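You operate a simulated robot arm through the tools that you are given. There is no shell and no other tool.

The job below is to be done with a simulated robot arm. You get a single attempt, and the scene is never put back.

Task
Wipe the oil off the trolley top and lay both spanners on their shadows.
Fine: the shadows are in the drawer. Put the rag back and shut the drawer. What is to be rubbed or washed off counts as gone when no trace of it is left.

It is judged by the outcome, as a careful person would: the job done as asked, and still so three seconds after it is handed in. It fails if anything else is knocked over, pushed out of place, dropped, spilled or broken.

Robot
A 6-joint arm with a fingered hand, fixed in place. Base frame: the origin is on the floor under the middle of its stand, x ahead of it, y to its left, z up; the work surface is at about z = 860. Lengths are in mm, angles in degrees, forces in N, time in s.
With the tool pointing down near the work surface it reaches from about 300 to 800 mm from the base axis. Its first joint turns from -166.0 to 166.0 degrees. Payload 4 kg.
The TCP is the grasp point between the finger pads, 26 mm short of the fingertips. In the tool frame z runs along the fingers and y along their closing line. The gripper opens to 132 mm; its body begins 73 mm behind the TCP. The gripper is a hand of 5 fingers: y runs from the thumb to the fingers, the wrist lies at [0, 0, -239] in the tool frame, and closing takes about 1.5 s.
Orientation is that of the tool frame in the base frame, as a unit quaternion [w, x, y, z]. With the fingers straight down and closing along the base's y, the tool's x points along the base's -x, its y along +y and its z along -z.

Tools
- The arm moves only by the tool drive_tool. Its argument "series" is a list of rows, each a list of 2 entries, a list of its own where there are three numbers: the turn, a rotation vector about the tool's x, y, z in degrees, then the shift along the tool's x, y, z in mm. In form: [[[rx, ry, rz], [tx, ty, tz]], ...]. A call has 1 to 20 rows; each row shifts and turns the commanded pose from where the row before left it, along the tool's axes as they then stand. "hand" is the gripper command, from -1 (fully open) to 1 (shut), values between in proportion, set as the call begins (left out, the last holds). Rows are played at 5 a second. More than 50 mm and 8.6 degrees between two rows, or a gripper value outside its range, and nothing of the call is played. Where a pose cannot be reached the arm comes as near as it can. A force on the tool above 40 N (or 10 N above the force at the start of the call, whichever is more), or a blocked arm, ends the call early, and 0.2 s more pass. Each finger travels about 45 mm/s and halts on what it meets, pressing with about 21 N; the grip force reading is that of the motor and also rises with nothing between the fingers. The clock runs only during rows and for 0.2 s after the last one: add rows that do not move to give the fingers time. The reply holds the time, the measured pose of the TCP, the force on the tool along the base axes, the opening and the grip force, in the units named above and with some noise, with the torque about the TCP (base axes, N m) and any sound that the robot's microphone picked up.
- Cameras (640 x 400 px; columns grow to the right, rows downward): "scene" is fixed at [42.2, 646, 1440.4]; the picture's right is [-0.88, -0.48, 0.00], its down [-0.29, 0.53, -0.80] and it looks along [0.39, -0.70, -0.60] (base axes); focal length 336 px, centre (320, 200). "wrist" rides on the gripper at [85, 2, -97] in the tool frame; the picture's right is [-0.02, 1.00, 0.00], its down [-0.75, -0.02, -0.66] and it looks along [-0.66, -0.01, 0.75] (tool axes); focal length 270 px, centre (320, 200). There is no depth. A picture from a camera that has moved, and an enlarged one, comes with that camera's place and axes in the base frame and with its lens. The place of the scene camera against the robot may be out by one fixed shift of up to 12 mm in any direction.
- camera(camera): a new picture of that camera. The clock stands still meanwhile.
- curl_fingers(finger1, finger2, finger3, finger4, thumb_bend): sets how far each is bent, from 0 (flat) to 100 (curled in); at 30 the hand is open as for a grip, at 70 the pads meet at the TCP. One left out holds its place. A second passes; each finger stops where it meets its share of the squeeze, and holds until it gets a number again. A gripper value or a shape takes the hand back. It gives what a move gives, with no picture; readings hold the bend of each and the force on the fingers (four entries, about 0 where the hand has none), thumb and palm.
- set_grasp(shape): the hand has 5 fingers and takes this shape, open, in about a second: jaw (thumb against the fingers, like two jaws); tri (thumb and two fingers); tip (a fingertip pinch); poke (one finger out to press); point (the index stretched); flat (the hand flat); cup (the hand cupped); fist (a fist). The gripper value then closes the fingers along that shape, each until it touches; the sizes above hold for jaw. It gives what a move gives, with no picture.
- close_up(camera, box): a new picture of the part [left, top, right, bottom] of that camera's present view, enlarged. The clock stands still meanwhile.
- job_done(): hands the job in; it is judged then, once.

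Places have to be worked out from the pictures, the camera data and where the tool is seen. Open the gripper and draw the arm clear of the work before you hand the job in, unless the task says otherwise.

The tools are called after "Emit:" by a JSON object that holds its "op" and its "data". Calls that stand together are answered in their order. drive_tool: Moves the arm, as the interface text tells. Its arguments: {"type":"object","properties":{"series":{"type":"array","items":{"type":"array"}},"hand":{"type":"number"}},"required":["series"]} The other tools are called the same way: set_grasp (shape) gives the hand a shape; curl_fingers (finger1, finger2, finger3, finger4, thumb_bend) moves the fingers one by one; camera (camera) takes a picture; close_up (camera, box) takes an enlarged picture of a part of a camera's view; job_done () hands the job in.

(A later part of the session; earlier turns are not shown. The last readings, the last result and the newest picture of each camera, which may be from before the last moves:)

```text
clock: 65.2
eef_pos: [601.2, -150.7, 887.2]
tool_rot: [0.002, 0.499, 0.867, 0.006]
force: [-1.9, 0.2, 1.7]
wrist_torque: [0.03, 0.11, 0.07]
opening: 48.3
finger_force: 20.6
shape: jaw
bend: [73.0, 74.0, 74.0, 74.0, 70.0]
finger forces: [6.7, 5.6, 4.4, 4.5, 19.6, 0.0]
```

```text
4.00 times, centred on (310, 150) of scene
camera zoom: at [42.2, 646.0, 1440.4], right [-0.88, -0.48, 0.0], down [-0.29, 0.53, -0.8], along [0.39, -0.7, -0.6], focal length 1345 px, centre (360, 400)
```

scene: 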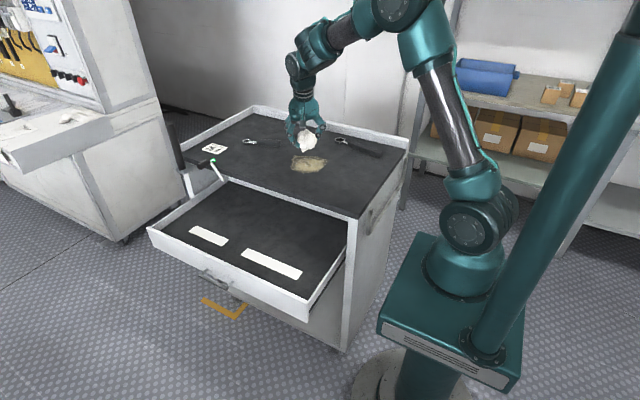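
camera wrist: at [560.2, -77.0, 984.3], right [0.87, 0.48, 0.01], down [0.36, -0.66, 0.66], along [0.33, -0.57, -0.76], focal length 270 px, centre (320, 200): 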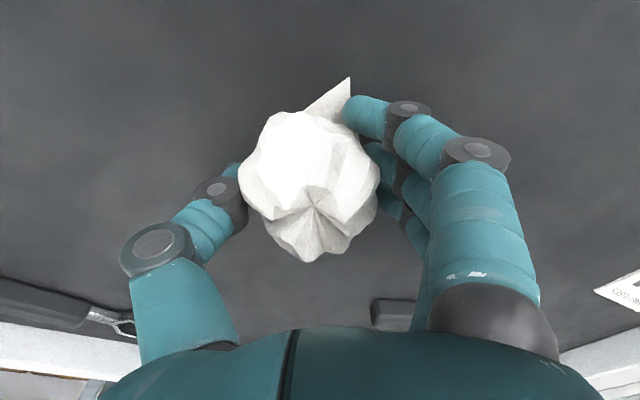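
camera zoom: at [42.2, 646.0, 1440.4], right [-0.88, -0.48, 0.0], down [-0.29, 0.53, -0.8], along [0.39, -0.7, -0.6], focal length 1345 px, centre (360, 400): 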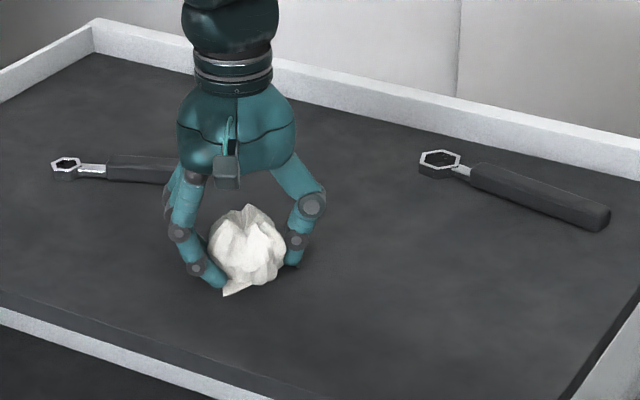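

The stain looks gone. I lift the rag and inspect the area closely for any faint traces.

Emit:
{"op": "drive_tool", "data": {"series": [[[0, 0, 0], [0, 0, -20]], [[0, 0, 0], [10, 0, -40]], [[0, 0, 0], [40, 0, -25]], [[0, 0, 0], [40, 0, 0]]]}}

Emit:
{"op": "camera", "data": {"camera": "wrist"}}

Emit:
{"op": "close_up", "data": {"camera": "scene", "box": [250, 130, 370, 205]}}

```text
clock: 66.2
eef_pos: [552.6, -73.6, 969.3]
tool_rot: [0.002, 0.499, 0.867, 0.006]
force: [-0.4, -0.6, -1.1]
wrist_torque: [-0.04, 0.02, 0.0]
opening: 48.2
finger_force: 21.0
shape: jaw
bend: [72.0, 74.0, 74.0, 74.0, 70.0]
finger forces: [6.7, 5.8, 4.7, 5.0, 18.3, 0.1]
```

```text
taken
camera wrist: at [512.3, -0.6, 1066.6], right [0.88, 0.48, 0.01], down [0.36, -0.66, 0.66], along [0.33, -0.57, -0.75], focal length 270 px, centre (320, 200)
```

wrist: 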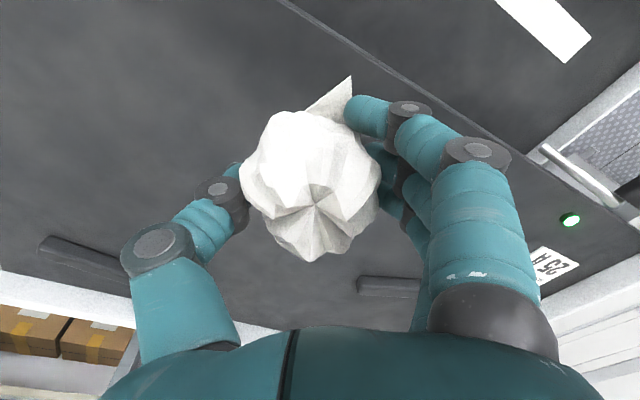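

```text
5.33 times, centred on (310, 168) of scene
camera zoom: at [42.2, 646.0, 1440.4], right [-0.88, -0.48, 0.0], down [-0.29, 0.53, -0.8], along [0.39, -0.7, -0.6], focal length 1794 px, centre (373, 373)
```

zoom: 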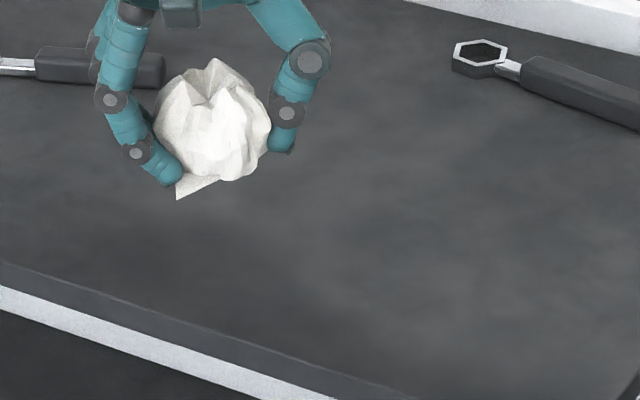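

The area looks clean as far as visible. I carry the rag back to hover over its home near (743,-370) with a 14° lean, which also frees the view of the wiped area.

Emit:
{"op": "drive_tool", "data": {"series": [[[0, -7, 0], [0, 0, 0]], [[0, -7, 0], [0, 0, 0]], [[0, 0, 0], [-47.5, 2.7, 11]], [[0, 0, 0], [-47.5, 2.7, 11]], [[0, 0, 0], [-47.5, 2.7, 11]], [[0, 0, 0], [-47.5, 2.7, 11]], [[0, 0, 0], [-47.5, 2.7, 11]], [[0, 0, 0], [-47.5, 2.7, 11]], [[0, 0, 0], [-47.5, 2.7, 11]], [[0, 0, 0], [0, 0, 0]]]}}

Emit:
{"op": "camera", "data": {"camera": "wrist"}}

Emit:
{"op": "close_up", "data": {"camera": "scene", "box": [250, 130, 370, 205]}}

Emit:
{"op": "close_up", "data": {"camera": "scene", "box": [230, 85, 350, 160]}}

```text
clock: 68.3
eef_pos: [740.8, -359.0, 977.8]
tool_rot: [0.107, 0.495, 0.86, -0.054]
force: [0.4, 0.7, -0.2]
wrist_torque: [0.0, 0.03, 0.01]
opening: 48.0
finger_force: 20.5
shape: jaw
bend: [72.0, 74.0, 74.0, 74.0, 70.0]
finger forces: [7.0, 5.9, 4.6, 5.0, 18.2, 0.1]
```

```text
taken
camera wrist: at [688.8, -267.2, 1051.4], right [0.87, 0.48, 0.02], down [0.27, -0.51, 0.82], along [0.41, -0.71, -0.57], focal length 270 px, centre (320, 200)
```

wrist: 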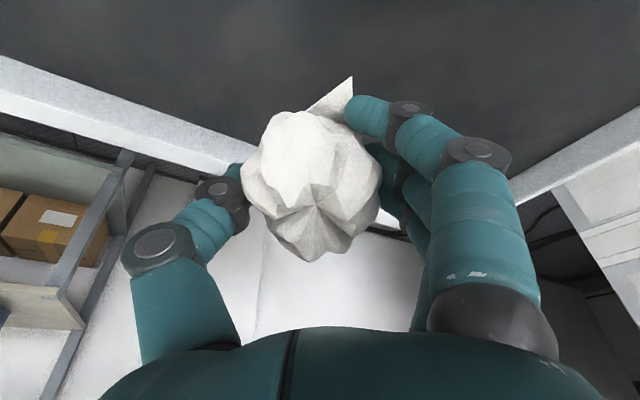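

```text
5.33 times, centred on (310, 168) of scene
camera zoom: at [42.2, 646.0, 1440.4], right [-0.88, -0.48, 0.0], down [-0.29, 0.53, -0.8], along [0.39, -0.7, -0.6], focal length 1794 px, centre (373, 373)
```

zoom: 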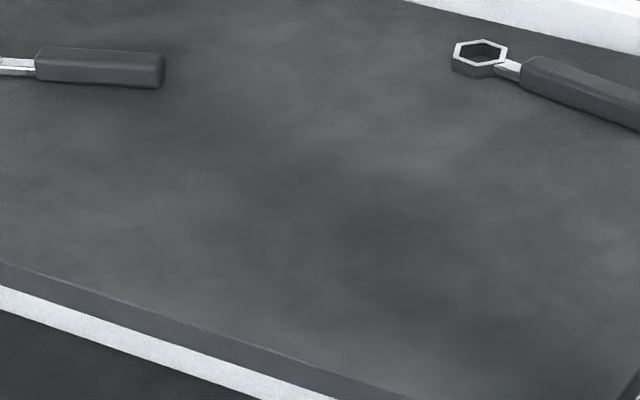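

```text
5.33 times, centred on (290, 122) of scene
camera zoom: at [42.2, 646.0, 1440.4], right [-0.88, -0.48, 0.0], down [-0.29, 0.53, -0.8], along [0.39, -0.7, -0.6], focal length 1794 px, centre (480, 613)
```

zoom: 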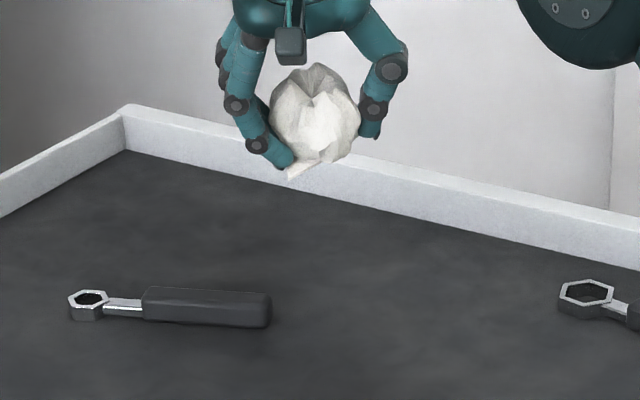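

The top looks clean. I zoom further into the last trace's region before putting the rag down.

Emit:
{"op": "close_up", "data": {"camera": "scene", "box": [280, 145, 340, 182]}}

Emit:
{"op": "close_up", "data": {"camera": "scene", "box": [270, 150, 310, 175]}}

```text
10.67 times, centred on (310, 164) of scene
camera zoom: at [42.2, 646.0, 1440.4], right [-0.88, -0.48, 0.0], down [-0.29, 0.53, -0.8], along [0.39, -0.7, -0.6], focal length 3587 px, centre (427, 589)
```

zoom: 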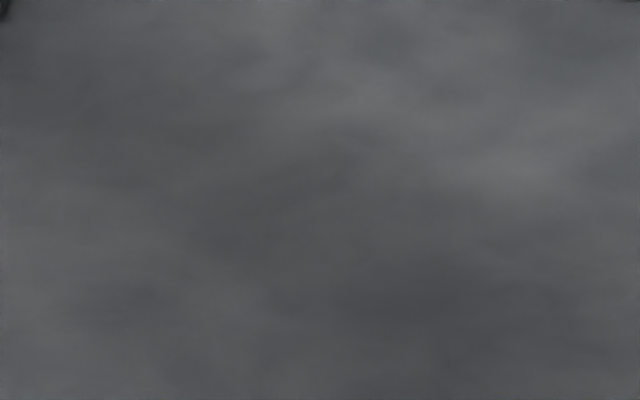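

```text
16.00 times, centred on (290, 162) of scene
camera zoom: at [42.2, 646.0, 1440.4], right [-0.88, -0.48, 0.0], down [-0.29, 0.53, -0.8], along [0.39, -0.7, -0.6], focal length 5381 px, centre (800, 800)
```

zoom: 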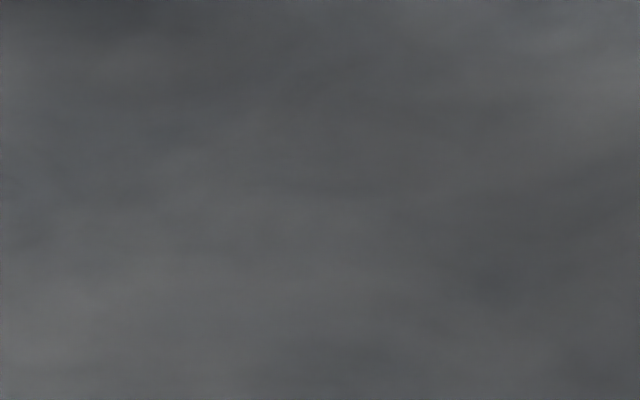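

No visible trace, but for certainty I'll make one more full, evenly pressed pass over the whole stain area before returning the rag. First back over the back-right part of the former stain with the tool vertical.

Emit:
{"op": "drive_tool", "data": {"series": [[[0, 0, 0], [40, -13.9, -0.2]], [[0, 0, 0], [40, -13.9, -0.2]], [[0, 0, 0], [40, -13.9, -0.2]], [[0, 0, 0], [40, -13.9, -0.2]], [[0, 7, 0], [0, 0, 0]], [[0, 7, 0], [0, 0, 0]], [[0, 0, 0], [0, 0, 20]], [[0, 0, 0], [0, 0, 20]], [[0, 0, 0], [0, 0, 0]]]}}

```text
clock: 70.3
eef_pos: [616.5, -250.7, 897.7]
tool_rot: [0.002, 0.499, 0.867, 0.006]
force: [-0.6, 0.5, -0.7]
wrist_torque: [0.03, -0.03, -0.03]
opening: 47.9
finger_force: 20.5
shape: jaw
bend: [72.0, 74.0, 74.0, 74.0, 70.0]
finger forces: [6.9, 5.9, 4.7, 4.8, 18.1, 0.0]
```

I lower to contact (about z≈887.5).

Emit:
{"op": "drive_tool", "data": {"series": [[[0, 0, 0], [0, 0, 5]], [[0, 0, 0], [0, 0, 3]], [[0, 0, 0], [0, 0, 1]], [[0, 0, 0], [0, 0, 1]]]}}

```text
clock: 71.3
eef_pos: [617.7, -251.1, 888.5]
tool_rot: [0.002, 0.499, 0.866, 0.006]
force: [0.2, -0.6, -0.2]
wrist_torque: [0.02, 0.03, 0.03]
opening: 47.9
finger_force: 21.4
shape: jaw
bend: [72.0, 74.0, 74.0, 74.0, 70.0]
finger forces: [6.9, 5.9, 4.6, 4.8, 17.9, 0.1]
```

Emit:
{"op": "drive_tool", "data": {"series": [[[0, 0, 0], [0, 0, 1]], [[0, 0, 0], [0, 0, 0.8]]]}}

```text
clock: 72.0
eef_pos: [616.9, -251.0, 887.5]
tool_rot: [0.002, 0.5, 0.866, 0.006]
force: [-0.9, 0.2, 5.0]
wrist_torque: [0.12, 0.05, 0.03]
opening: 47.9
finger_force: 20.7
shape: jaw
bend: [72.0, 74.0, 74.0, 74.0, 70.0]
finger forces: [7.8, 5.5, 4.8, 4.7, 19.1, 0.0]
```

Contact at 5 N. I stroke -x along the back edge with drift compensation.

Emit:
{"op": "drive_tool", "data": {"series": [[[0, 0, 0], [10, -17.28, -0.35]], [[0, 0, 0], [10, -17.28, -0.35]], [[0, 0, 0], [10, -17.28, -0.35]], [[0, 0, 0], [10, -17.28, -0.35]], [[0, 0, 0], [10, -17.28, -0.35]], [[0, 0, 0], [10, -17.28, -0.35]], [[0, 0, 0], [10, -17.28, -0.35]]]}}

```text
clock: 73.5
eef_pos: [475.0, -250.0, 886.9]
tool_rot: [0.002, 0.499, 0.866, 0.006]
force: [5.2, 0.9, 10.6]
wrist_torque: [0.38, -0.2, -0.23]
opening: 48.1
finger_force: 21.3
shape: jaw
bend: [73.0, 74.0, 73.0, 74.0, 71.0]
finger forces: [12.0, 6.8, 5.2, 6.4, 17.6, 0.0]
```

Good, steady contact. Next line 22 mm to the front along +x.

Emit:
{"op": "drive_tool", "data": {"series": [[[0, 0, 0], [19, 11, 0.2]], [[0, 0, 0], [-10, 17.28, 0.45]], [[0, 0, 0], [-10, 17.28, 0.45]], [[0, 0, 0], [-10, 17.28, 0.45]], [[0, 0, 0], [-10, 17.28, 0.45]], [[0, 0, 0], [-10, 17.28, 0.45]], [[0, 0, 0], [-10, 17.28, 0.45]], [[0, 0, 0], [-10, 17.28, 0.45]]]}}

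```text
clock: 75.3
eef_pos: [617.5, -226.7, 885.2]
tool_rot: [0.002, 0.499, 0.867, 0.007]
force: [-18.5, 0.9, 33.6]
wrist_torque: [-0.56, 1.56, -0.36]
opening: 49.3
finger_force: 21.1
shape: jaw
bend: [73.0, 75.0, 75.0, 75.0, 70.0]
finger forces: [7.2, 4.7, 5.9, 3.2, 37.4, 0.1]
```

A bit too much pressure now (34 N); I raise 2 mm, shift 22 mm forward and stroke -x.

Emit:
{"op": "drive_tool", "data": {"series": [[[0, 0, 0], [0, 0, -2]], [[0, 0, 0], [19, 11, 0.2]], [[0, 0, 0], [10, -17.28, -0.3]], [[0, 0, 0], [10, -17.28, -0.3]], [[0, 0, 0], [10, -17.28, -0.3]], [[0, 0, 0], [10, -17.28, -0.3]], [[0, 0, 0], [10, -17.28, -0.3]], [[0, 0, 0], [10, -17.28, -0.3]], [[0, 0, 0], [10, -17.28, -0.3]]]}}

```text
clock: 77.3
eef_pos: [477.4, -204.9, 889.6]
tool_rot: [0.002, 0.498, 0.867, 0.005]
force: [0.6, -0.1, 0.1]
wrist_torque: [0.0, -0.03, 0.02]
opening: 47.4
finger_force: 20.7
shape: jaw
bend: [72.0, 73.0, 73.0, 74.0, 71.0]
finger forces: [7.1, 5.8, 4.6, 5.1, 18.4, 0.0]
```

Contact was lost on that line (z=889.6). I lower 2.7 mm and repeat the line along +x with less correction.

Emit:
{"op": "drive_tool", "data": {"series": [[[0, 0, 0], [0, 0, 1.5]], [[0, 0, 0], [0, 0, 1.2]], [[0, 0, 0], [-10, 17.28, 0.25]], [[0, 0, 0], [-10, 17.28, 0.25]], [[0, 0, 0], [-10, 17.28, 0.25]], [[0, 0, 0], [-10, 17.28, 0.25]], [[0, 0, 0], [-10, 17.28, 0.25]], [[0, 0, 0], [-10, 17.28, 0.25]], [[0, 0, 0], [-10, 17.28, 0.25]]]}}

```text
clock: 78.2
eef_pos: [491.4, -208.0, 886.4]
tool_rot: [0.002, 0.501, 0.866, 0.004]
force: [-7.0, -0.6, 13.2]
wrist_torque: [-0.11, 0.39, 0.04]
opening: 48.3
finger_force: 21.3
shape: jaw
bend: [73.0, 74.0, 74.0, 75.0, 70.0]
finger forces: [11.0, 6.8, 6.4, 4.0, 24.8, 0.0]
stopped in row 4: the force on the tool passed its limit at 43 N (the readings are from after the stop); the commanded pose is now the measured one
```

A spike stopped the stroke; I ease up 0.8 mm and go slower along +x.

Emit:
{"op": "drive_tool", "data": {"series": [[[0, 0, 0], [0, 0, -0.8]], [[0, 0, 0], [-6, 10.37, 0.15]], [[0, 0, 0], [-6, 10.37, 0.15]], [[0, 0, 0], [-6, 10.37, 0.15]], [[0, 0, 0], [-6, 10.37, 0.15]], [[0, 0, 0], [-6, 10.37, 0.15]], [[0, 0, 0], [-6, 10.37, 0.15]], [[0, 0, 0], [-6, 10.37, 0.15]], [[0, 0, 0], [-6, 10.37, 0.15]], [[0, 0, 0], [-6, 10.37, 0.15]], [[0, 0, 0], [-6, 10.37, 0.15]], [[0, 0, 0], [-6, 10.37, 0.15]]]}}

```text
clock: 80.8
eef_pos: [625.0, -207.3, 886.5]
tool_rot: [0.001, 0.501, 0.865, 0.005]
force: [-13.9, -0.3, 25.0]
wrist_torque: [-0.45, 1.1, -0.18]
opening: 49.1
finger_force: 21.6
shape: jaw
bend: [73.0, 75.0, 75.0, 75.0, 70.0]
finger forces: [8.3, 5.5, 6.0, 3.2, 32.3, 0.1]
```

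Good pass at 25 N. Next line forward (y≈-185) along -x, slower with a slight relief.

Emit:
{"op": "drive_tool", "data": {"series": [[[0, 0, 0], [9.5, 5.5, -0.7]], [[0, 0, 0], [9.5, 5.5, 0]], [[0, 0, 0], [6, -10.37, -0.12]], [[0, 0, 0], [6, -10.37, -0.12]], [[0, 0, 0], [6, -10.37, -0.12]], [[0, 0, 0], [6, -10.37, -0.12]], [[0, 0, 0], [6, -10.37, -0.12]], [[0, 0, 0], [6, -10.37, -0.12]], [[0, 0, 0], [6, -10.37, -0.12]], [[0, 0, 0], [6, -10.37, -0.12]], [[0, 0, 0], [6, -10.37, -0.12]], [[0, 0, 0], [6, -10.37, -0.12]], [[0, 0, 0], [6, -10.37, -0.12]], [[0, 0, 0], [6, -10.37, -0.12]]]}}

```text
clock: 83.8
eef_pos: [480.6, -184.2, 886.7]
tool_rot: [0.001, 0.501, 0.866, 0.005]
force: [1.5, 1.0, 2.4]
wrist_torque: [0.13, -0.07, -0.07]
opening: 47.7
finger_force: 20.7
shape: jaw
bend: [73.0, 73.0, 73.0, 74.0, 71.0]
finger forces: [9.8, 6.1, 4.7, 4.8, 18.3, 0.0]
```

Contact held to the end. Next line y≈-162 along +x.

Emit:
{"op": "drive_tool", "data": {"series": [[[0, 0, 0], [9.5, 5.5, 0.3]], [[0, 0, 0], [9.5, 5.5, 0.3]], [[0, 0, 0], [-6, 10.37, 0.12]], [[0, 0, 0], [-6, 10.37, 0.12]], [[0, 0, 0], [-6, 10.37, 0.12]], [[0, 0, 0], [-6, 10.37, 0.12]], [[0, 0, 0], [-6, 10.37, 0.12]], [[0, 0, 0], [-6, 10.37, 0.12]], [[0, 0, 0], [-6, 10.37, 0.12]], [[0, 0, 0], [-6, 10.37, 0.12]], [[0, 0, 0], [-6, 10.37, 0.12]], [[0, 0, 0], [-6, 10.37, 0.12]], [[0, 0, 0], [-6, 10.37, 0.12]], [[0, 0, 0], [-6, 10.37, 0.12]]]}}

```text
clock: 86.8
eef_pos: [625.2, -165.0, 885.8]
tool_rot: [0.001, 0.5, 0.866, 0.006]
force: [-8.7, 1.8, 13.9]
wrist_torque: [-0.11, 0.56, -0.06]
opening: 48.8
finger_force: 21.4
shape: jaw
bend: [73.0, 74.0, 74.0, 75.0, 70.0]
finger forces: [9.4, 5.6, 5.5, 3.2, 25.2, 0.0]
```

Now the front line, y≈-142, along -x.

Emit:
{"op": "drive_tool", "data": {"series": [[[0, 0, 0], [9.5, 5.5, -0.1]], [[0, 0, 0], [9.5, 5.5, 0]], [[0, 0, 0], [6, -10.37, -0.12]], [[0, 0, 0], [6, -10.37, -0.12]], [[0, 0, 0], [6, -10.37, -0.12]], [[0, 0, 0], [6, -10.37, -0.12]], [[0, 0, 0], [6, -10.37, -0.12]], [[0, 0, 0], [6, -10.37, -0.12]], [[0, 0, 0], [6, -10.37, -0.12]], [[0, 0, 0], [6, -10.37, -0.12]], [[0, 0, 0], [6, -10.37, -0.12]], [[0, 0, 0], [6, -10.37, -0.12]], [[0, 0, 0], [6, -10.37, -0.12]]]}}

Emit:
{"op": "camera", "data": {"camera": "wrist"}}

Emit:
{"op": "close_up", "data": {"camera": "scene", "box": [230, 100, 390, 200]}}

```text
clock: 89.6
eef_pos: [491.8, -141.6, 887.5]
tool_rot: [0.001, 0.5, 0.866, 0.005]
force: [3.4, -0.4, 5.8]
wrist_torque: [0.31, -0.13, -0.12]
opening: 47.3
finger_force: 20.8
shape: jaw
bend: [73.0, 73.0, 73.0, 74.0, 71.0]
finger forces: [12.3, 6.1, 4.6, 4.9, 17.7, 0.1]
```

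```text
taken
camera wrist: at [450.9, -68.0, 984.5], right [0.88, 0.48, 0.01], down [0.36, -0.66, 0.66], along [0.32, -0.57, -0.76], focal length 270 px, centre (320, 200)
```

wrist: 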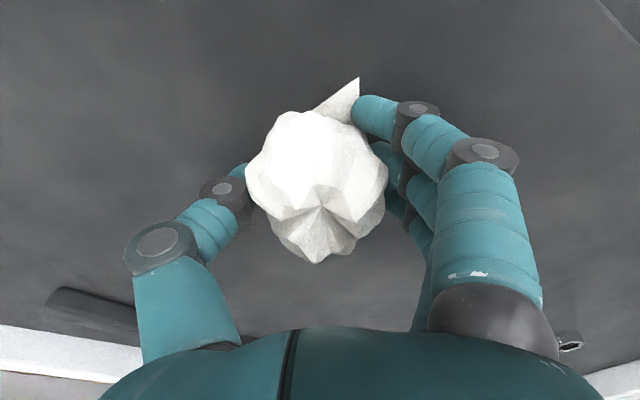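

```text
4.00 times, centred on (310, 150) of scene
camera zoom: at [42.2, 646.0, 1440.4], right [-0.88, -0.48, 0.0], down [-0.29, 0.53, -0.8], along [0.39, -0.7, -0.6], focal length 1345 px, centre (360, 400)
```

zoom: 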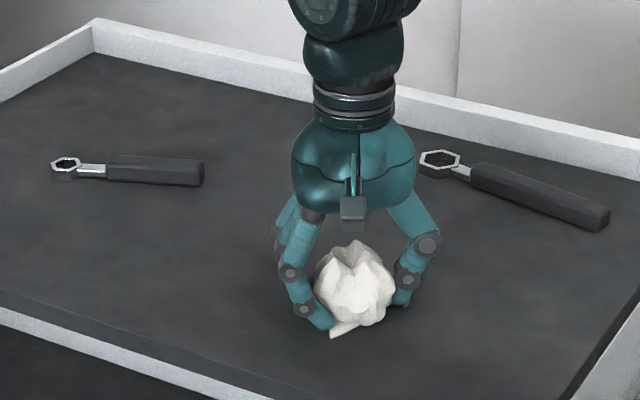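

Clean all over. I lift the rag and carry it back to the hover point over its home.

Emit:
{"op": "drive_tool", "data": {"series": [[[0, 0, 0], [0, 0, -20]], [[0, 0, 0], [0, 0, -40]], [[0, 0, 0], [0, 0, -28]], [[0, -7, 0], [0, 0, 0]], [[0, -7, 0], [0, 0, 0]], [[0, 0, 0], [-43.8, 15.2, 10.5]], [[0, 0, 0], [-43.8, 15.2, 10.5]], [[0, 0, 0], [-43.8, 15.2, 10.5]], [[0, 0, 0], [-43.8, 15.2, 10.5]], [[0, 0, 0], [-43.8, 15.2, 10.5]], [[0, 0, 0], [-43.8, 15.2, 10.5]], [[0, 0, 0], [-43.8, 15.2, 10.5]], [[0, 0, 0], [0, 0, 0]]]}}

Emit:
{"op": "camera", "data": {"camera": "wrist"}}

```text
clock: 92.4
eef_pos: [738.6, -364.4, 975.5]
tool_rot: [0.105, 0.497, 0.859, -0.055]
force: [-0.1, 0.2, 0.8]
wrist_torque: [0.0, -0.02, 0.03]
opening: 47.3
finger_force: 20.9
shape: jaw
bend: [72.0, 73.0, 73.0, 74.0, 71.0]
finger forces: [7.2, 6.1, 4.7, 4.5, 18.8, 0.0]
```

```text
taken
camera wrist: at [687.7, -273.2, 1049.9], right [0.88, 0.48, 0.01], down [0.27, -0.51, 0.82], along [0.4, -0.71, -0.57], focal length 270 px, centre (320, 200)
```

wrist: 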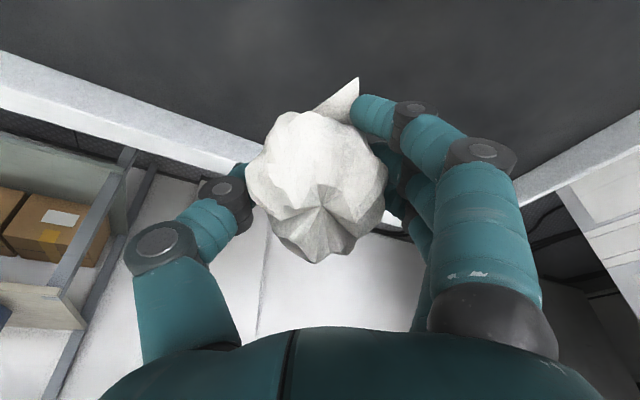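

Rag centre practically coincides with the TCP. I lower it over its home spot, easing the lean to 10° near the bottom.

Emit:
{"op": "drive_tool", "data": {"series": [[[0, 0, 0], [2.8, 0.6, 17.2]], [[0, 0, 0], [2.8, 0.6, 17.2]], [[0, 0, 0], [2.8, 0.6, 17.2]], [[0, 0, 0], [2.8, 0.6, 17.2]], [[0, 4, 0], [0, 0, 0]], [[0, 0, 0], [0.8, 0, 5]], [[0, 0, 0], [0.5, 0, 3]]]}}

Emit:
{"op": "camera", "data": {"camera": "wrist"}}

Emit:
{"op": "close_up", "data": {"camera": "scene", "box": [220, 60, 360, 150]}}

```text
clock: 94.0
eef_pos: [747.1, -366.3, 899.3]
tool_rot: [0.076, 0.5, 0.862, -0.038]
force: [0.3, 0.1, -0.8]
wrist_torque: [-0.04, 0.0, 0.04]
opening: 47.0
finger_force: 20.7
shape: jaw
bend: [72.0, 73.0, 73.0, 74.0, 71.0]
finger forces: [7.3, 6.1, 4.5, 4.5, 18.6, 0.1]
```

```text
taken
camera wrist: at [698.9, -279.5, 981.3], right [0.88, 0.48, 0.01], down [0.29, -0.56, 0.78], along [0.38, -0.68, -0.63], focal length 270 px, centre (320, 200)
```

wrist: 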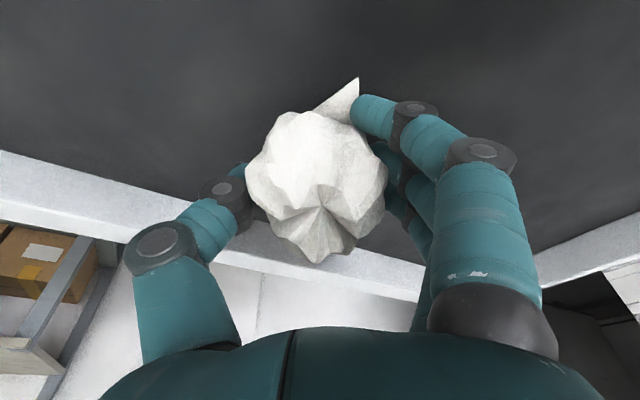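

```text
4.44 times, centred on (290, 105) of scene
camera zoom: at [42.2, 646.0, 1440.4], right [-0.88, -0.48, 0.0], down [-0.29, 0.53, -0.8], along [0.39, -0.7, -0.6], focal length 1495 px, centre (453, 622)
```

zoom: 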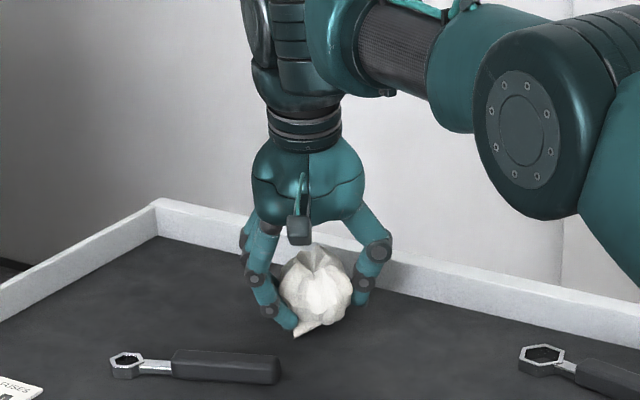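

It hangs a few millimetres above the top at the right place. I lower the last 5 mm and open the hand gently.

Emit:
{"op": "drive_tool", "data": {"series": [[[0, 0, 0], [2.2, 1, 2.2]], [[0, 0, 0], [2.1, 1, 2.1]], [[0, 0, 0], [0, 0, 0]]]}}

Emit:
{"op": "drive_tool", "data": {"series": [[[0, 0, 0], [0, 0, 0]], [[0, 0, 0], [0, 0, 0]], [[0, 0, 0], [0, 0, 0]], [[0, 0, 0], [0, 0, 0]], [[0, 0, 0], [0, 0, 0]], [[0, 0, 0], [0, 0, 0]]], "hand": -0.6}}

Emit:
{"op": "camera", "data": {"camera": "wrist"}}

Emit:
{"op": "close_up", "data": {"camera": "scene", "box": [220, 60, 360, 150]}}

```text
clock: 94.8
eef_pos: [746.3, -361.5, 895.4]
tool_rot: [0.077, 0.499, 0.862, -0.038]
force: [-0.1, -0.5, 0.2]
wrist_torque: [0.01, 0.02, -0.02]
opening: 47.1
finger_force: 20.7
shape: jaw
bend: [72.0, 73.0, 73.0, 74.0, 71.0]
finger forces: [7.2, 6.1, 4.6, 4.5, 18.7, 0.0]
```

```text
clock: 96.2
eef_pos: [745.7, -361.7, 896.0]
tool_rot: [0.077, 0.499, 0.862, -0.038]
force: [0.2, -1.2, -0.7]
wrist_torque: [-0.01, 0.0, -0.01]
opening: 105.3
finger_force: 0.0
shape: jaw
bend: [59.0, 59.0, 59.0, 59.0, 55.0]
finger forces: [0.0, 0.0, 0.0, 0.1, 0.0, 0.1]
```

```text
taken
camera wrist: at [698.7, -275.3, 976.5], right [0.88, 0.48, 0.01], down [0.29, -0.56, 0.78], along [0.38, -0.68, -0.63], focal length 270 px, centre (320, 200)
```

wrist: 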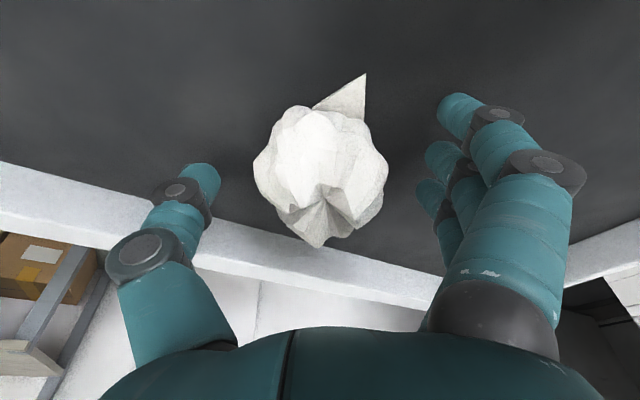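

```text
4.44 times, centred on (290, 105) of scene
camera zoom: at [42.2, 646.0, 1440.4], right [-0.88, -0.48, 0.0], down [-0.29, 0.53, -0.8], along [0.39, -0.7, -0.6], focal length 1495 px, centre (453, 622)
```

zoom: 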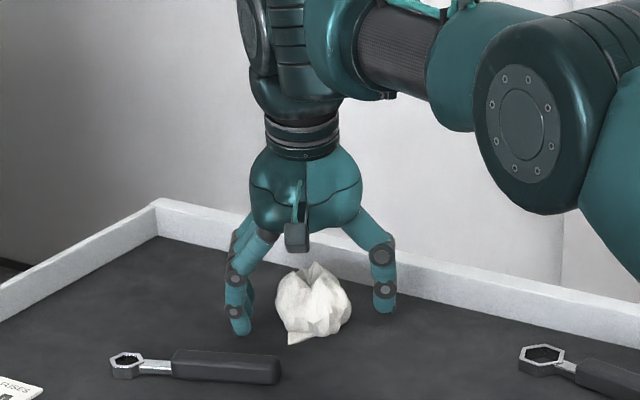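

The rag lies back in its place (within a few mm of its original spot in the scene view). I withdraw upward, move back toward the base and turn the hand so it closes along y for the spanners.

Emit:
{"op": "drive_tool", "data": {"series": [[[0, 0, 0], [0, 0, -40]], [[0, 0, 0], [0, 0, -50]], [[0, 0, 0], [26.4, -35.9, -14.1]], [[0, 0, 0], [26.4, -35.9, -14.1]], [[0, 0, 0], [26.4, -35.9, -14.1]], [[0, 0, 0], [26.4, -35.9, -14.1]], [[0, 0, 0], [26.4, -35.9, -14.1]], [[0, 0, 0], [26.4, -35.9, -14.1]], [[0, 0, 0], [26.4, -35.9, -14.1]], [[0, 5, 0], [0, 0, 0]], [[0, 5, 0], [0, 0, 0]], [[0, 0, -7.5], [0, 0, 0]], [[0, 0, -7.5], [0, 0, 0]], [[0, 0, -7.5], [0, 0, 0]], [[0, 0, -7.5], [0, 0, 0]], [[0, 0, -7.5], [0, 0, 0]], [[0, 0, -7.5], [0, 0, 0]], [[0, 0, -7.5], [0, 0, 0]], [[0, 0, -7.5], [0, 0, 0]]]}}

Emit:
{"op": "camera", "data": {"camera": "wrist"}}

Emit:
{"op": "camera", "data": {"camera": "scene"}}

```text
clock: 100.2
eef_pos: [559.6, -374.5, 1132.7]
tool_rot: [0.003, -0.001, 1.0, 0.003]
force: [0.0, -0.3, 0.6]
wrist_torque: [0.0, -0.01, -0.01]
opening: 105.5
finger_force: 0.1
shape: jaw
bend: [59.0, 59.0, 59.0, 59.0, 55.0]
finger forces: [0.0, 0.0, 0.0, 0.0, 0.0, 0.0]
out of reach, approached as far as the arm can: row 2, 4, 5, 6, 7, 8, 9
```

```text
taken
camera wrist: at [475.5, -374.1, 1229.2], right [0.02, 1.0, 0.01], down [0.75, -0.02, 0.66], along [0.66, -0.01, -0.75], focal length 270 px, centre (320, 200)
```

wrist: 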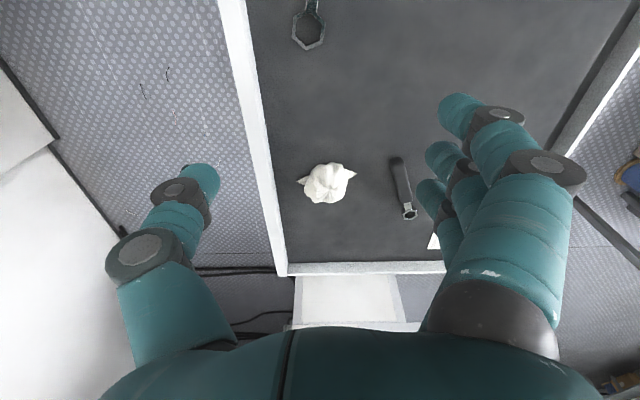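

```text
taken
```

scene: 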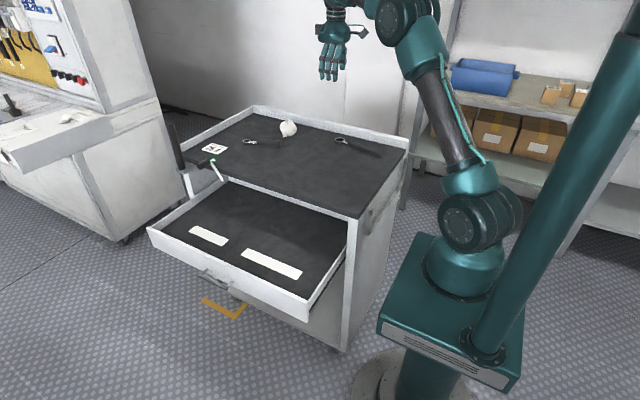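

Some rows were out of reach and the path deviated; I check whether the rag was disturbed.

Emit:
{"op": "close_up", "data": {"camera": "scene", "box": [220, 60, 360, 150]}}

Emit:
{"op": "close_up", "data": {"camera": "wrist", "box": [260, 120, 460, 280]}}

Emit:
{"op": "close_up", "data": {"camera": "scene", "box": [230, 110, 310, 160]}}

```text
4.44 times, centred on (290, 105) of scene
camera zoom: at [42.2, 646.0, 1440.4], right [-0.88, -0.48, 0.0], down [-0.29, 0.53, -0.8], along [0.39, -0.7, -0.6], focal length 1495 px, centre (453, 622)
```

zoom: 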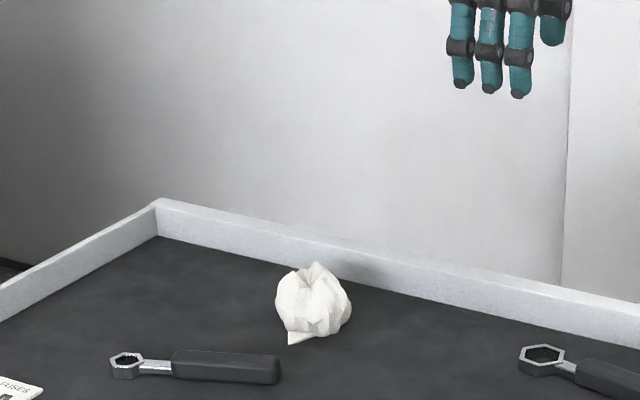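

```text
2.50 times, centred on (360, 200) of wrist
camera zoom: at [475.5, -374.1, 1229.2], right [0.02, 1.0, 0.01], down [0.75, -0.02, 0.66], along [0.66, -0.01, -0.75], focal length 676 px, centre (220, 200)
```

zoom: 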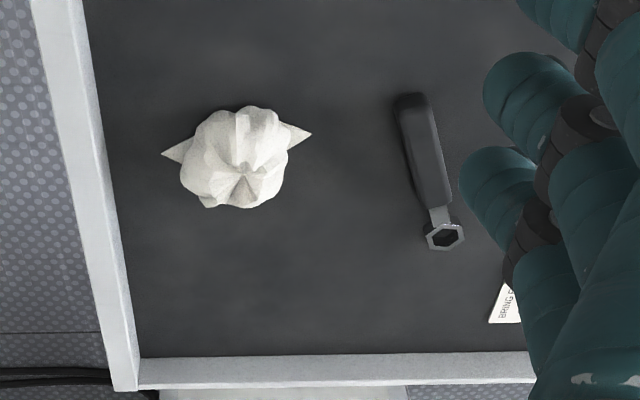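

```text
8.00 times, centred on (270, 135) of scene
camera zoom: at [42.2, 646.0, 1440.4], right [-0.88, -0.48, 0.0], down [-0.29, 0.53, -0.8], along [0.39, -0.7, -0.6], focal length 2690 px, centre (720, 720)
```

zoom: 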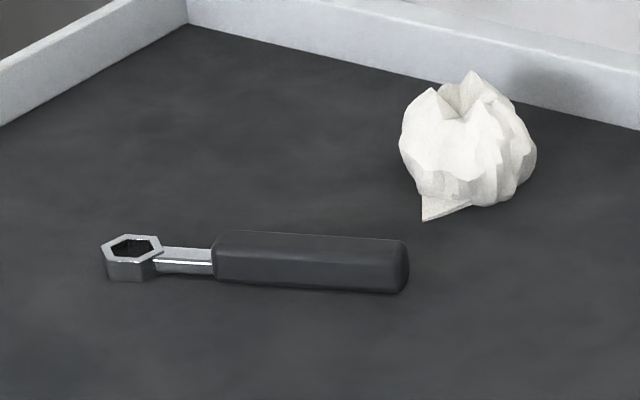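

The rag is undisturbed. From here the short spanner's handle runs from about (713,-254) to (793,-228), head end near (845,-209). I move back to view the long spanner.

Emit:
{"op": "drive_tool", "data": {"series": [[[0, 0, 0], [38, 4, 14]], [[0, 0, 0], [38, 4, 14]], [[0, 0, 0], [38, 4, 14]], [[0, 0, 0], [38, 4, 14]], [[0, 0, 0], [30, 4, 14]]]}}

Emit:
{"op": "camera", "data": {"camera": "wrist"}}

```text
clock: 101.4
eef_pos: [384.7, -357.6, 1070.7]
tool_rot: [0.004, 0.0, 1.0, 0.005]
force: [-0.3, 0.6, -0.1]
wrist_torque: [0.02, 0.01, -0.01]
opening: 105.5
finger_force: 0.0
shape: jaw
bend: [59.0, 59.0, 59.0, 59.0, 55.0]
finger forces: [0.0, 0.1, 0.0, 0.0, 0.0, 0.0]
out of reach, approached as far as the arm can: row 1, 2
```

```text
taken
camera wrist: at [299.7, -356.5, 1167.4], right [0.02, 1.0, 0.01], down [0.75, -0.02, 0.66], along [0.66, -0.01, -0.75], focal length 270 px, centre (320, 200)
```

wrist: 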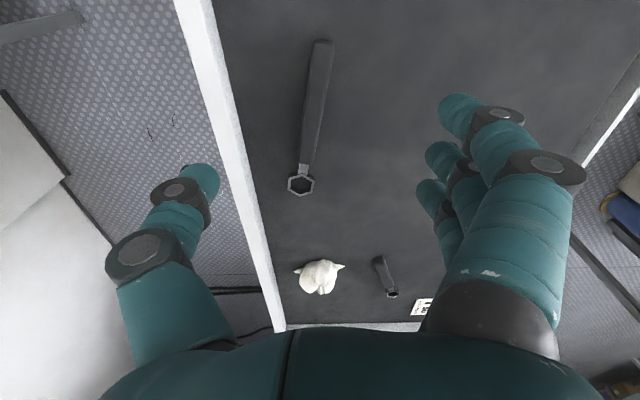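

The long spanner is in full view and the top shows no stain. I enlarge it for measurement and also check the wiped area.

Emit:
{"op": "close_up", "data": {"camera": "wrist", "box": [240, 20, 400, 210]}}

Emit:
{"op": "close_up", "data": {"camera": "wrist", "box": [320, 20, 480, 220]}}

```text
2.11 times, centred on (320, 115) of wrist
camera zoom: at [299.7, -356.5, 1167.4], right [0.02, 1.0, 0.01], down [0.75, -0.02, 0.66], along [0.66, -0.01, -0.75], focal length 569 px, centre (320, 379)
```

zoom: 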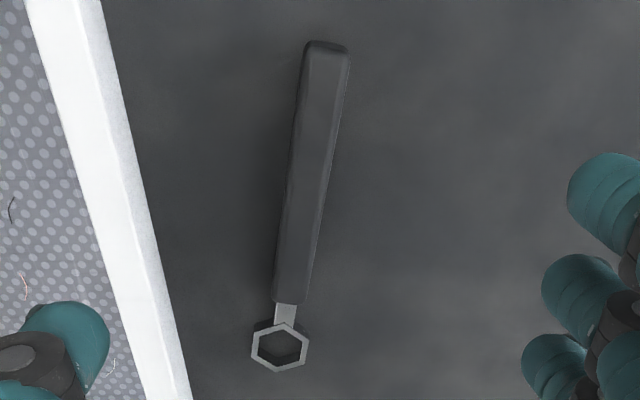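

```text
2.00 times, centred on (400, 120) of wrist
camera zoom: at [299.7, -356.5, 1167.4], right [0.02, 1.0, 0.01], down [0.75, -0.02, 0.66], along [0.66, -0.01, -0.75], focal length 541 px, centre (160, 360)
```

zoom: 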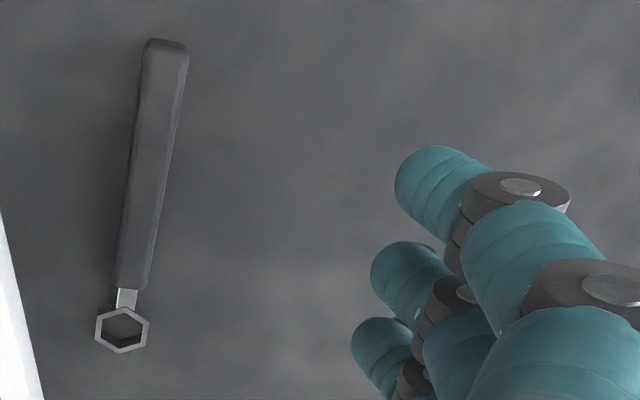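

Long spanner: axis from (357,-352) to head end (552,-390), i.e. turned about -11°; handle height ~20 mm. I yaw the hand +11°, part-close to ~66 mm and descend above the handle at (440,-368).

Emit:
{"op": "drive_tool", "data": {"series": [[[0, 0, 5.5], [0, 0, 0]], [[0, 0, 5.5], [0, 0, 0]], [[0, 0, 0], [-18.8, 0, 40.2]], [[0, 0, 0], [-18.8, 0, 40.2]], [[0, 0, 0], [-18.8, 0, 40.2]], [[0, 0, 0], [0, 0, 0]]], "hand": 0}}

Emit:
{"op": "camera", "data": {"camera": "wrist"}}

```text
clock: 102.8
eef_pos: [441.2, -369.8, 951.9]
tool_rot: [0.003, 0.097, 0.995, 0.004]
force: [0.5, -0.3, -0.6]
wrist_torque: [-0.03, 0.02, 0.01]
opening: 67.0
finger_force: 0.1
shape: jaw
bend: [73.0, 73.0, 73.0, 73.0, 70.0]
finger forces: [0.0, 0.0, 0.1, 0.1, 0.0, 0.0]
```

```text
taken
camera wrist: at [358.5, -352.5, 1048.1], right [0.21, 0.98, 0.01], down [0.73, -0.16, 0.66], along [0.65, -0.13, -0.75], focal length 270 px, centre (320, 200)
```

wrist: 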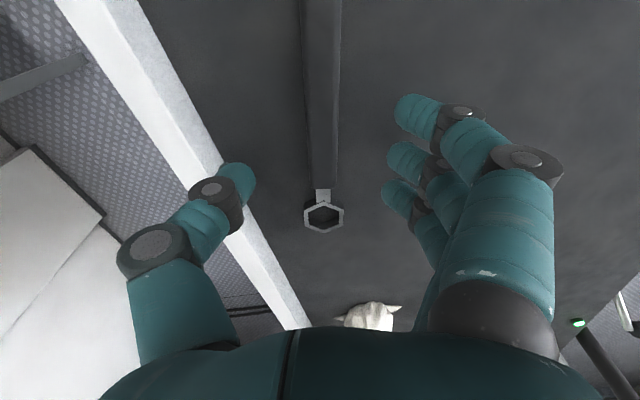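

The spanner is well aligned between thumb and fingers, about 3 mm off. I correct and descend until the fingertips are just above the top (TCP z≈889).

Emit:
{"op": "drive_tool", "data": {"series": [[[0, 0, 0], [0, 1, 21]], [[0, 0, 0], [0, 1, 21]], [[0, 0, 0], [0, 1, 15]], [[0, 0, 0], [0, 0, 5.5]], [[0, 0, 0], [0, 0, 0]]]}}

Emit:
{"op": "camera", "data": {"camera": "wrist"}}

Emit:
{"op": "close_up", "data": {"camera": "scene", "box": [300, 90, 420, 170]}}

```text
clock: 104.0
eef_pos: [442.0, -366.3, 889.8]
tool_rot: [0.002, 0.096, 0.995, 0.003]
force: [0.7, 0.0, -0.6]
wrist_torque: [0.02, -0.02, 0.03]
opening: 66.9
finger_force: 0.0
shape: jaw
bend: [73.0, 73.0, 73.0, 73.0, 70.0]
finger forces: [0.0, 0.1, 0.1, 0.1, 0.0, 0.0]
```

```text
taken
camera wrist: at [359.4, -349.2, 985.7], right [0.21, 0.98, 0.01], down [0.73, -0.16, 0.66], along [0.65, -0.13, -0.75], focal length 270 px, centre (320, 200)
```

wrist: 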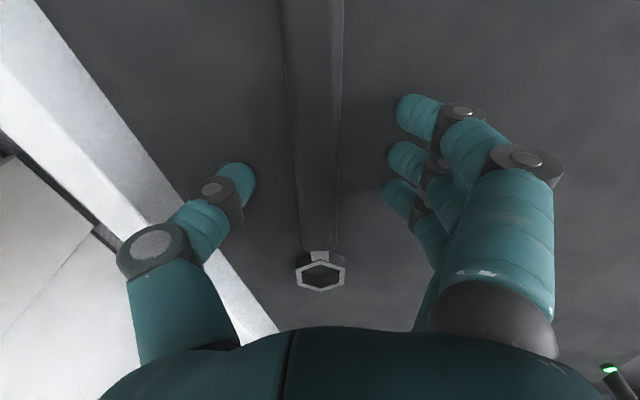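

```text
5.00 times, centred on (360, 130) of scene
camera zoom: at [42.2, 646.0, 1440.4], right [-0.88, -0.48, 0.0], down [-0.29, 0.53, -0.8], along [0.39, -0.7, -0.6], focal length 1682 px, centre (120, 550)
```

zoom: 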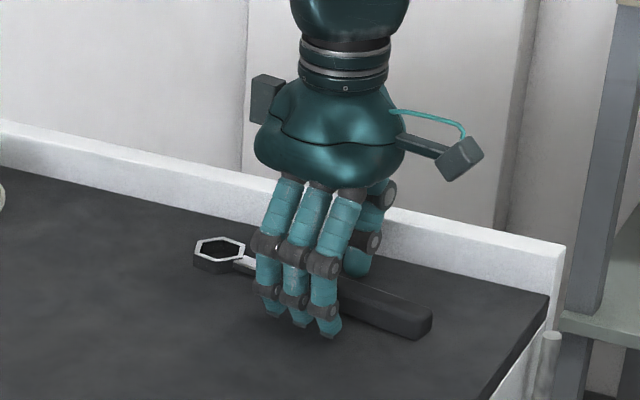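

The hand straddles the handle with fingertips just above the surface. I close.

Emit:
{"op": "drive_tool", "data": {"series": [[[0, 0, 0], [0, 0, 0]], [[0, 0, 0], [0, 0, 0]], [[0, 0, 0], [0, 0, 0]], [[0, 0, 0], [0, 0, 0]], [[0, 0, 0], [0, 0, 0]], [[0, 0, 0], [0, 0, 0]]], "hand": 1}}

Emit:
{"op": "camera", "data": {"camera": "wrist"}}

Emit:
{"op": "close_up", "data": {"camera": "scene", "box": [300, 90, 420, 170]}}

```text
clock: 105.4
eef_pos: [443.0, -365.9, 888.6]
tool_rot: [0.002, 0.095, 0.995, 0.005]
force: [-0.3, 0.2, 0.5]
wrist_torque: [0.01, -0.02, 0.01]
opening: 17.0
finger_force: 21.0
shape: jaw
bend: [72.0, 72.0, 72.0, 72.0, 70.0]
finger forces: [4.6, 4.5, 4.8, 4.8, 18.7, 0.1]
```

```text
taken
camera wrist: at [359.4, -349.2, 985.9], right [0.21, 0.98, 0.01], down [0.73, -0.16, 0.66], along [0.65, -0.13, -0.75], focal length 270 px, centre (320, 200)
```

wrist: 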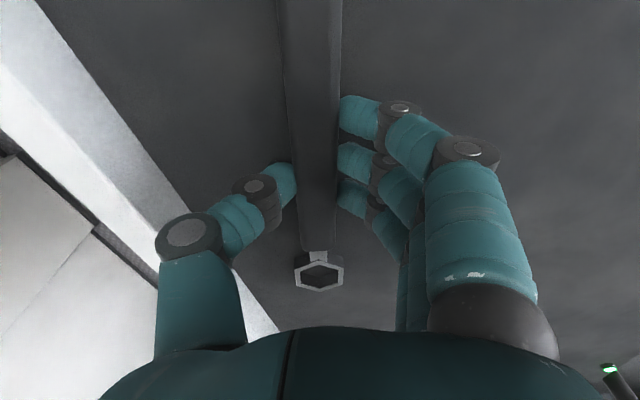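

```text
5.00 times, centred on (360, 130) of scene
camera zoom: at [42.2, 646.0, 1440.4], right [-0.88, -0.48, 0.0], down [-0.29, 0.53, -0.8], along [0.39, -0.7, -0.6], focal length 1682 px, centre (120, 550)
```

zoom: 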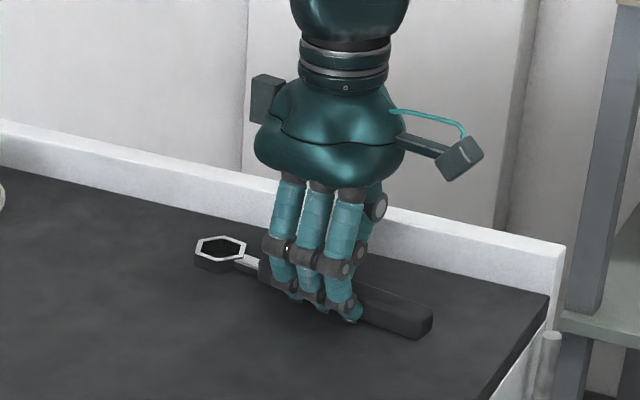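

Even grip on the handle (opening 17 mm). I lift and check that it stays level.

Emit:
{"op": "drive_tool", "data": {"series": [[[0, 0, 0], [0, 0, -10]], [[0, 0, 0], [0, 0, -25]], [[0, 0, 0], [0, 0, -35]], [[0, 0, 0], [0, 0, -40]], [[0, 0, 0], [0, 0, 0]]]}}

Emit:
{"op": "camera", "data": {"camera": "wrist"}}

Emit:
{"op": "close_up", "data": {"camera": "scene", "box": [290, 50, 410, 130]}}

```text
clock: 106.6
eef_pos: [441.0, -368.3, 994.8]
tool_rot: [0.003, 0.096, 0.995, 0.004]
force: [-0.7, 0.5, -1.0]
wrist_torque: [-0.01, 0.01, -0.03]
opening: 17.0
finger_force: 20.7
shape: jaw
bend: [72.0, 72.0, 72.0, 72.0, 70.0]
finger forces: [4.6, 4.6, 4.7, 4.7, 18.6, 0.0]
```

```text
taken
camera wrist: at [358.3, -350.1, 1092.6], right [0.21, 0.98, 0.01], down [0.73, -0.16, 0.66], along [0.65, -0.13, -0.75], focal length 270 px, centre (320, 200)
```

wrist: 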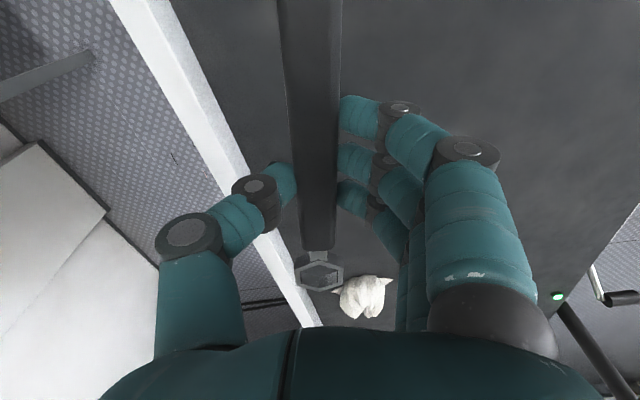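

```text
5.00 times, centred on (350, 90) of scene
camera zoom: at [42.2, 646.0, 1440.4], right [-0.88, -0.48, 0.0], down [-0.29, 0.53, -0.8], along [0.39, -0.7, -0.6], focal length 1682 px, centre (170, 750)
```

zoom: 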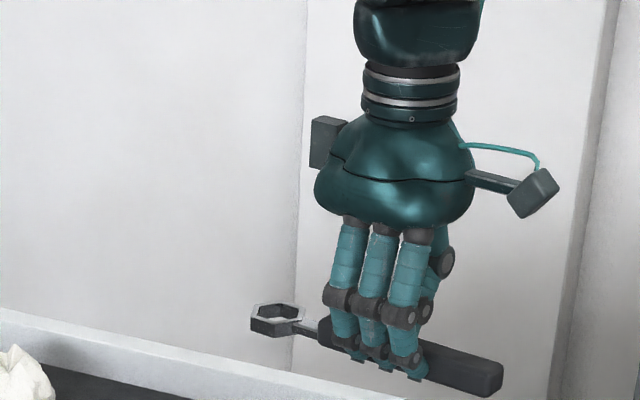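

The spanner hangs level and has not slipped; its centre lies 13 mm headward of the TCP. I turn the hand back by 11° and carry it over the long shadow (TCP about (515,86)).

Emit:
{"op": "drive_tool", "data": {"series": [[[0, 0, -5.5], [0, 0, 0]], [[0, 0, -5.5], [0, 0, 0]], [[0, 0, 0], [-7.5, 45.4, 0]], [[0, 0, 0], [-7.5, 45.4, 0]], [[0, 0, 0], [-7.5, 45.4, 0]], [[0, 0, 0], [-7.5, 45.4, 0]], [[0, 0, 0], [-7.5, 45.4, 0]], [[0, 0, 0], [-7.5, 45.4, 0]], [[0, 0, 0], [-7.5, 45.4, 0]], [[0, 0, 0], [-7.5, 45.4, 0]], [[0, 0, 0], [-7.5, 45.4, 0]], [[0, 0, 0], [-7.5, 45.4, 0]], [[0, 0, 0], [0, 0, 0]]]}}

Emit:
{"op": "camera", "data": {"camera": "wrist"}}

Emit:
{"op": "camera", "data": {"camera": "scene"}}

```text
clock: 109.4
eef_pos: [517.1, 88.6, 1006.0]
tool_rot: [0.003, 0.0, 1.0, 0.003]
force: [-0.1, 0.6, -1.6]
wrist_torque: [0.04, -0.01, 0.02]
opening: 17.0
finger_force: 21.4
shape: jaw
bend: [72.0, 72.0, 72.0, 72.0, 70.0]
finger forces: [4.7, 4.7, 4.9, 4.7, 18.9, 0.1]
```

```text
taken
camera wrist: at [432.1, 90.5, 1103.2], right [0.02, 1.0, 0.01], down [0.75, -0.02, 0.66], along [0.66, -0.01, -0.75], focal length 270 px, centre (320, 200)
```

wrist: 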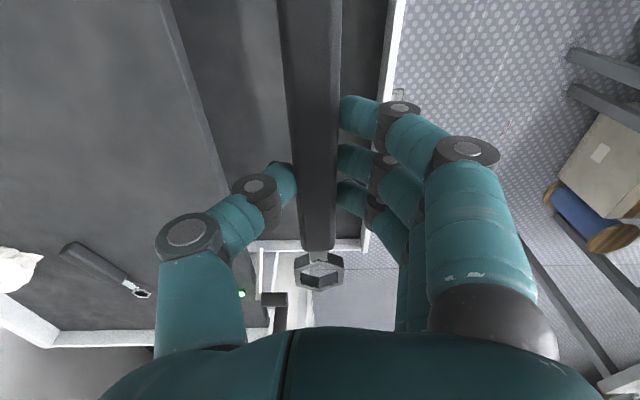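

```text
taken
```

scene: 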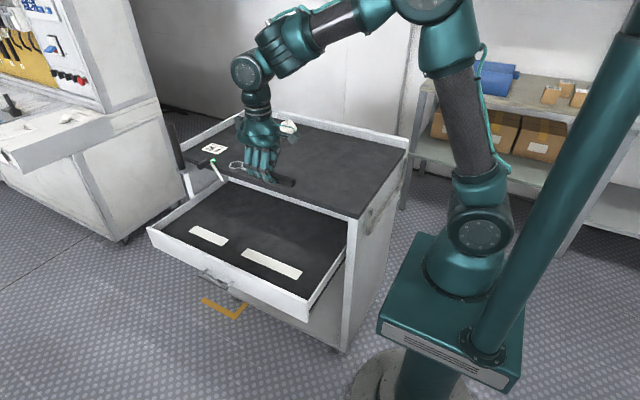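

I enlarge the wrist view beside the spanner to check the drawer's walls and any visible shadow edge before lowering.

Emit:
{"op": "close_up", "data": {"camera": "wrist", "box": [160, 0, 420, 160]}}

Emit:
{"op": "close_up", "data": {"camera": "scene", "box": [180, 160, 340, 300]}}

```text
2.46 times, centred on (290, 80) of wrist
camera zoom: at [432.1, 90.5, 1103.2], right [0.02, 1.0, 0.01], down [0.75, -0.02, 0.66], along [0.66, -0.01, -0.75], focal length 665 px, centre (394, 495)
```

zoom: 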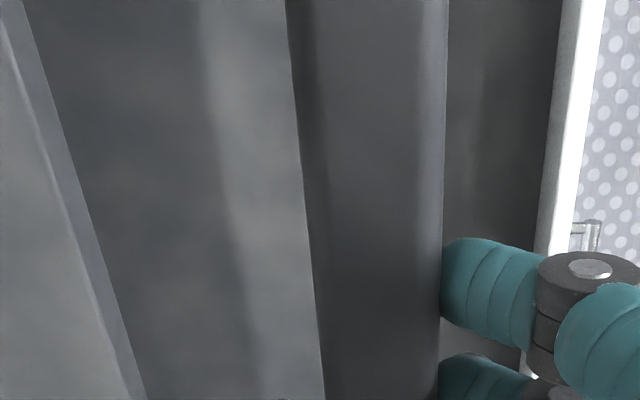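

```text
2.86 times, centred on (260, 230) of scene
camera zoom: at [42.2, 646.0, 1440.4], right [-0.88, -0.48, 0.0], down [-0.29, 0.53, -0.8], along [0.39, -0.7, -0.6], focal length 961 px, centre (491, 114)
```

zoom: 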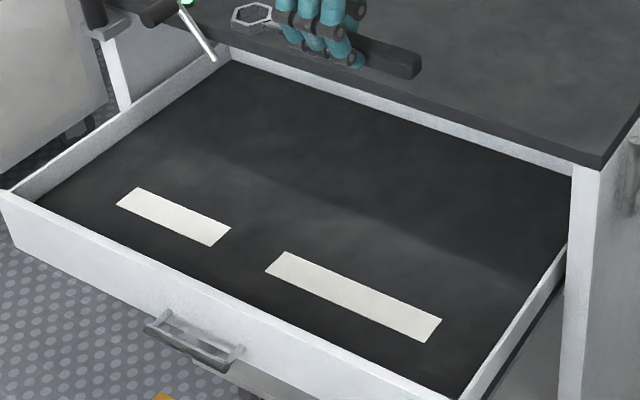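

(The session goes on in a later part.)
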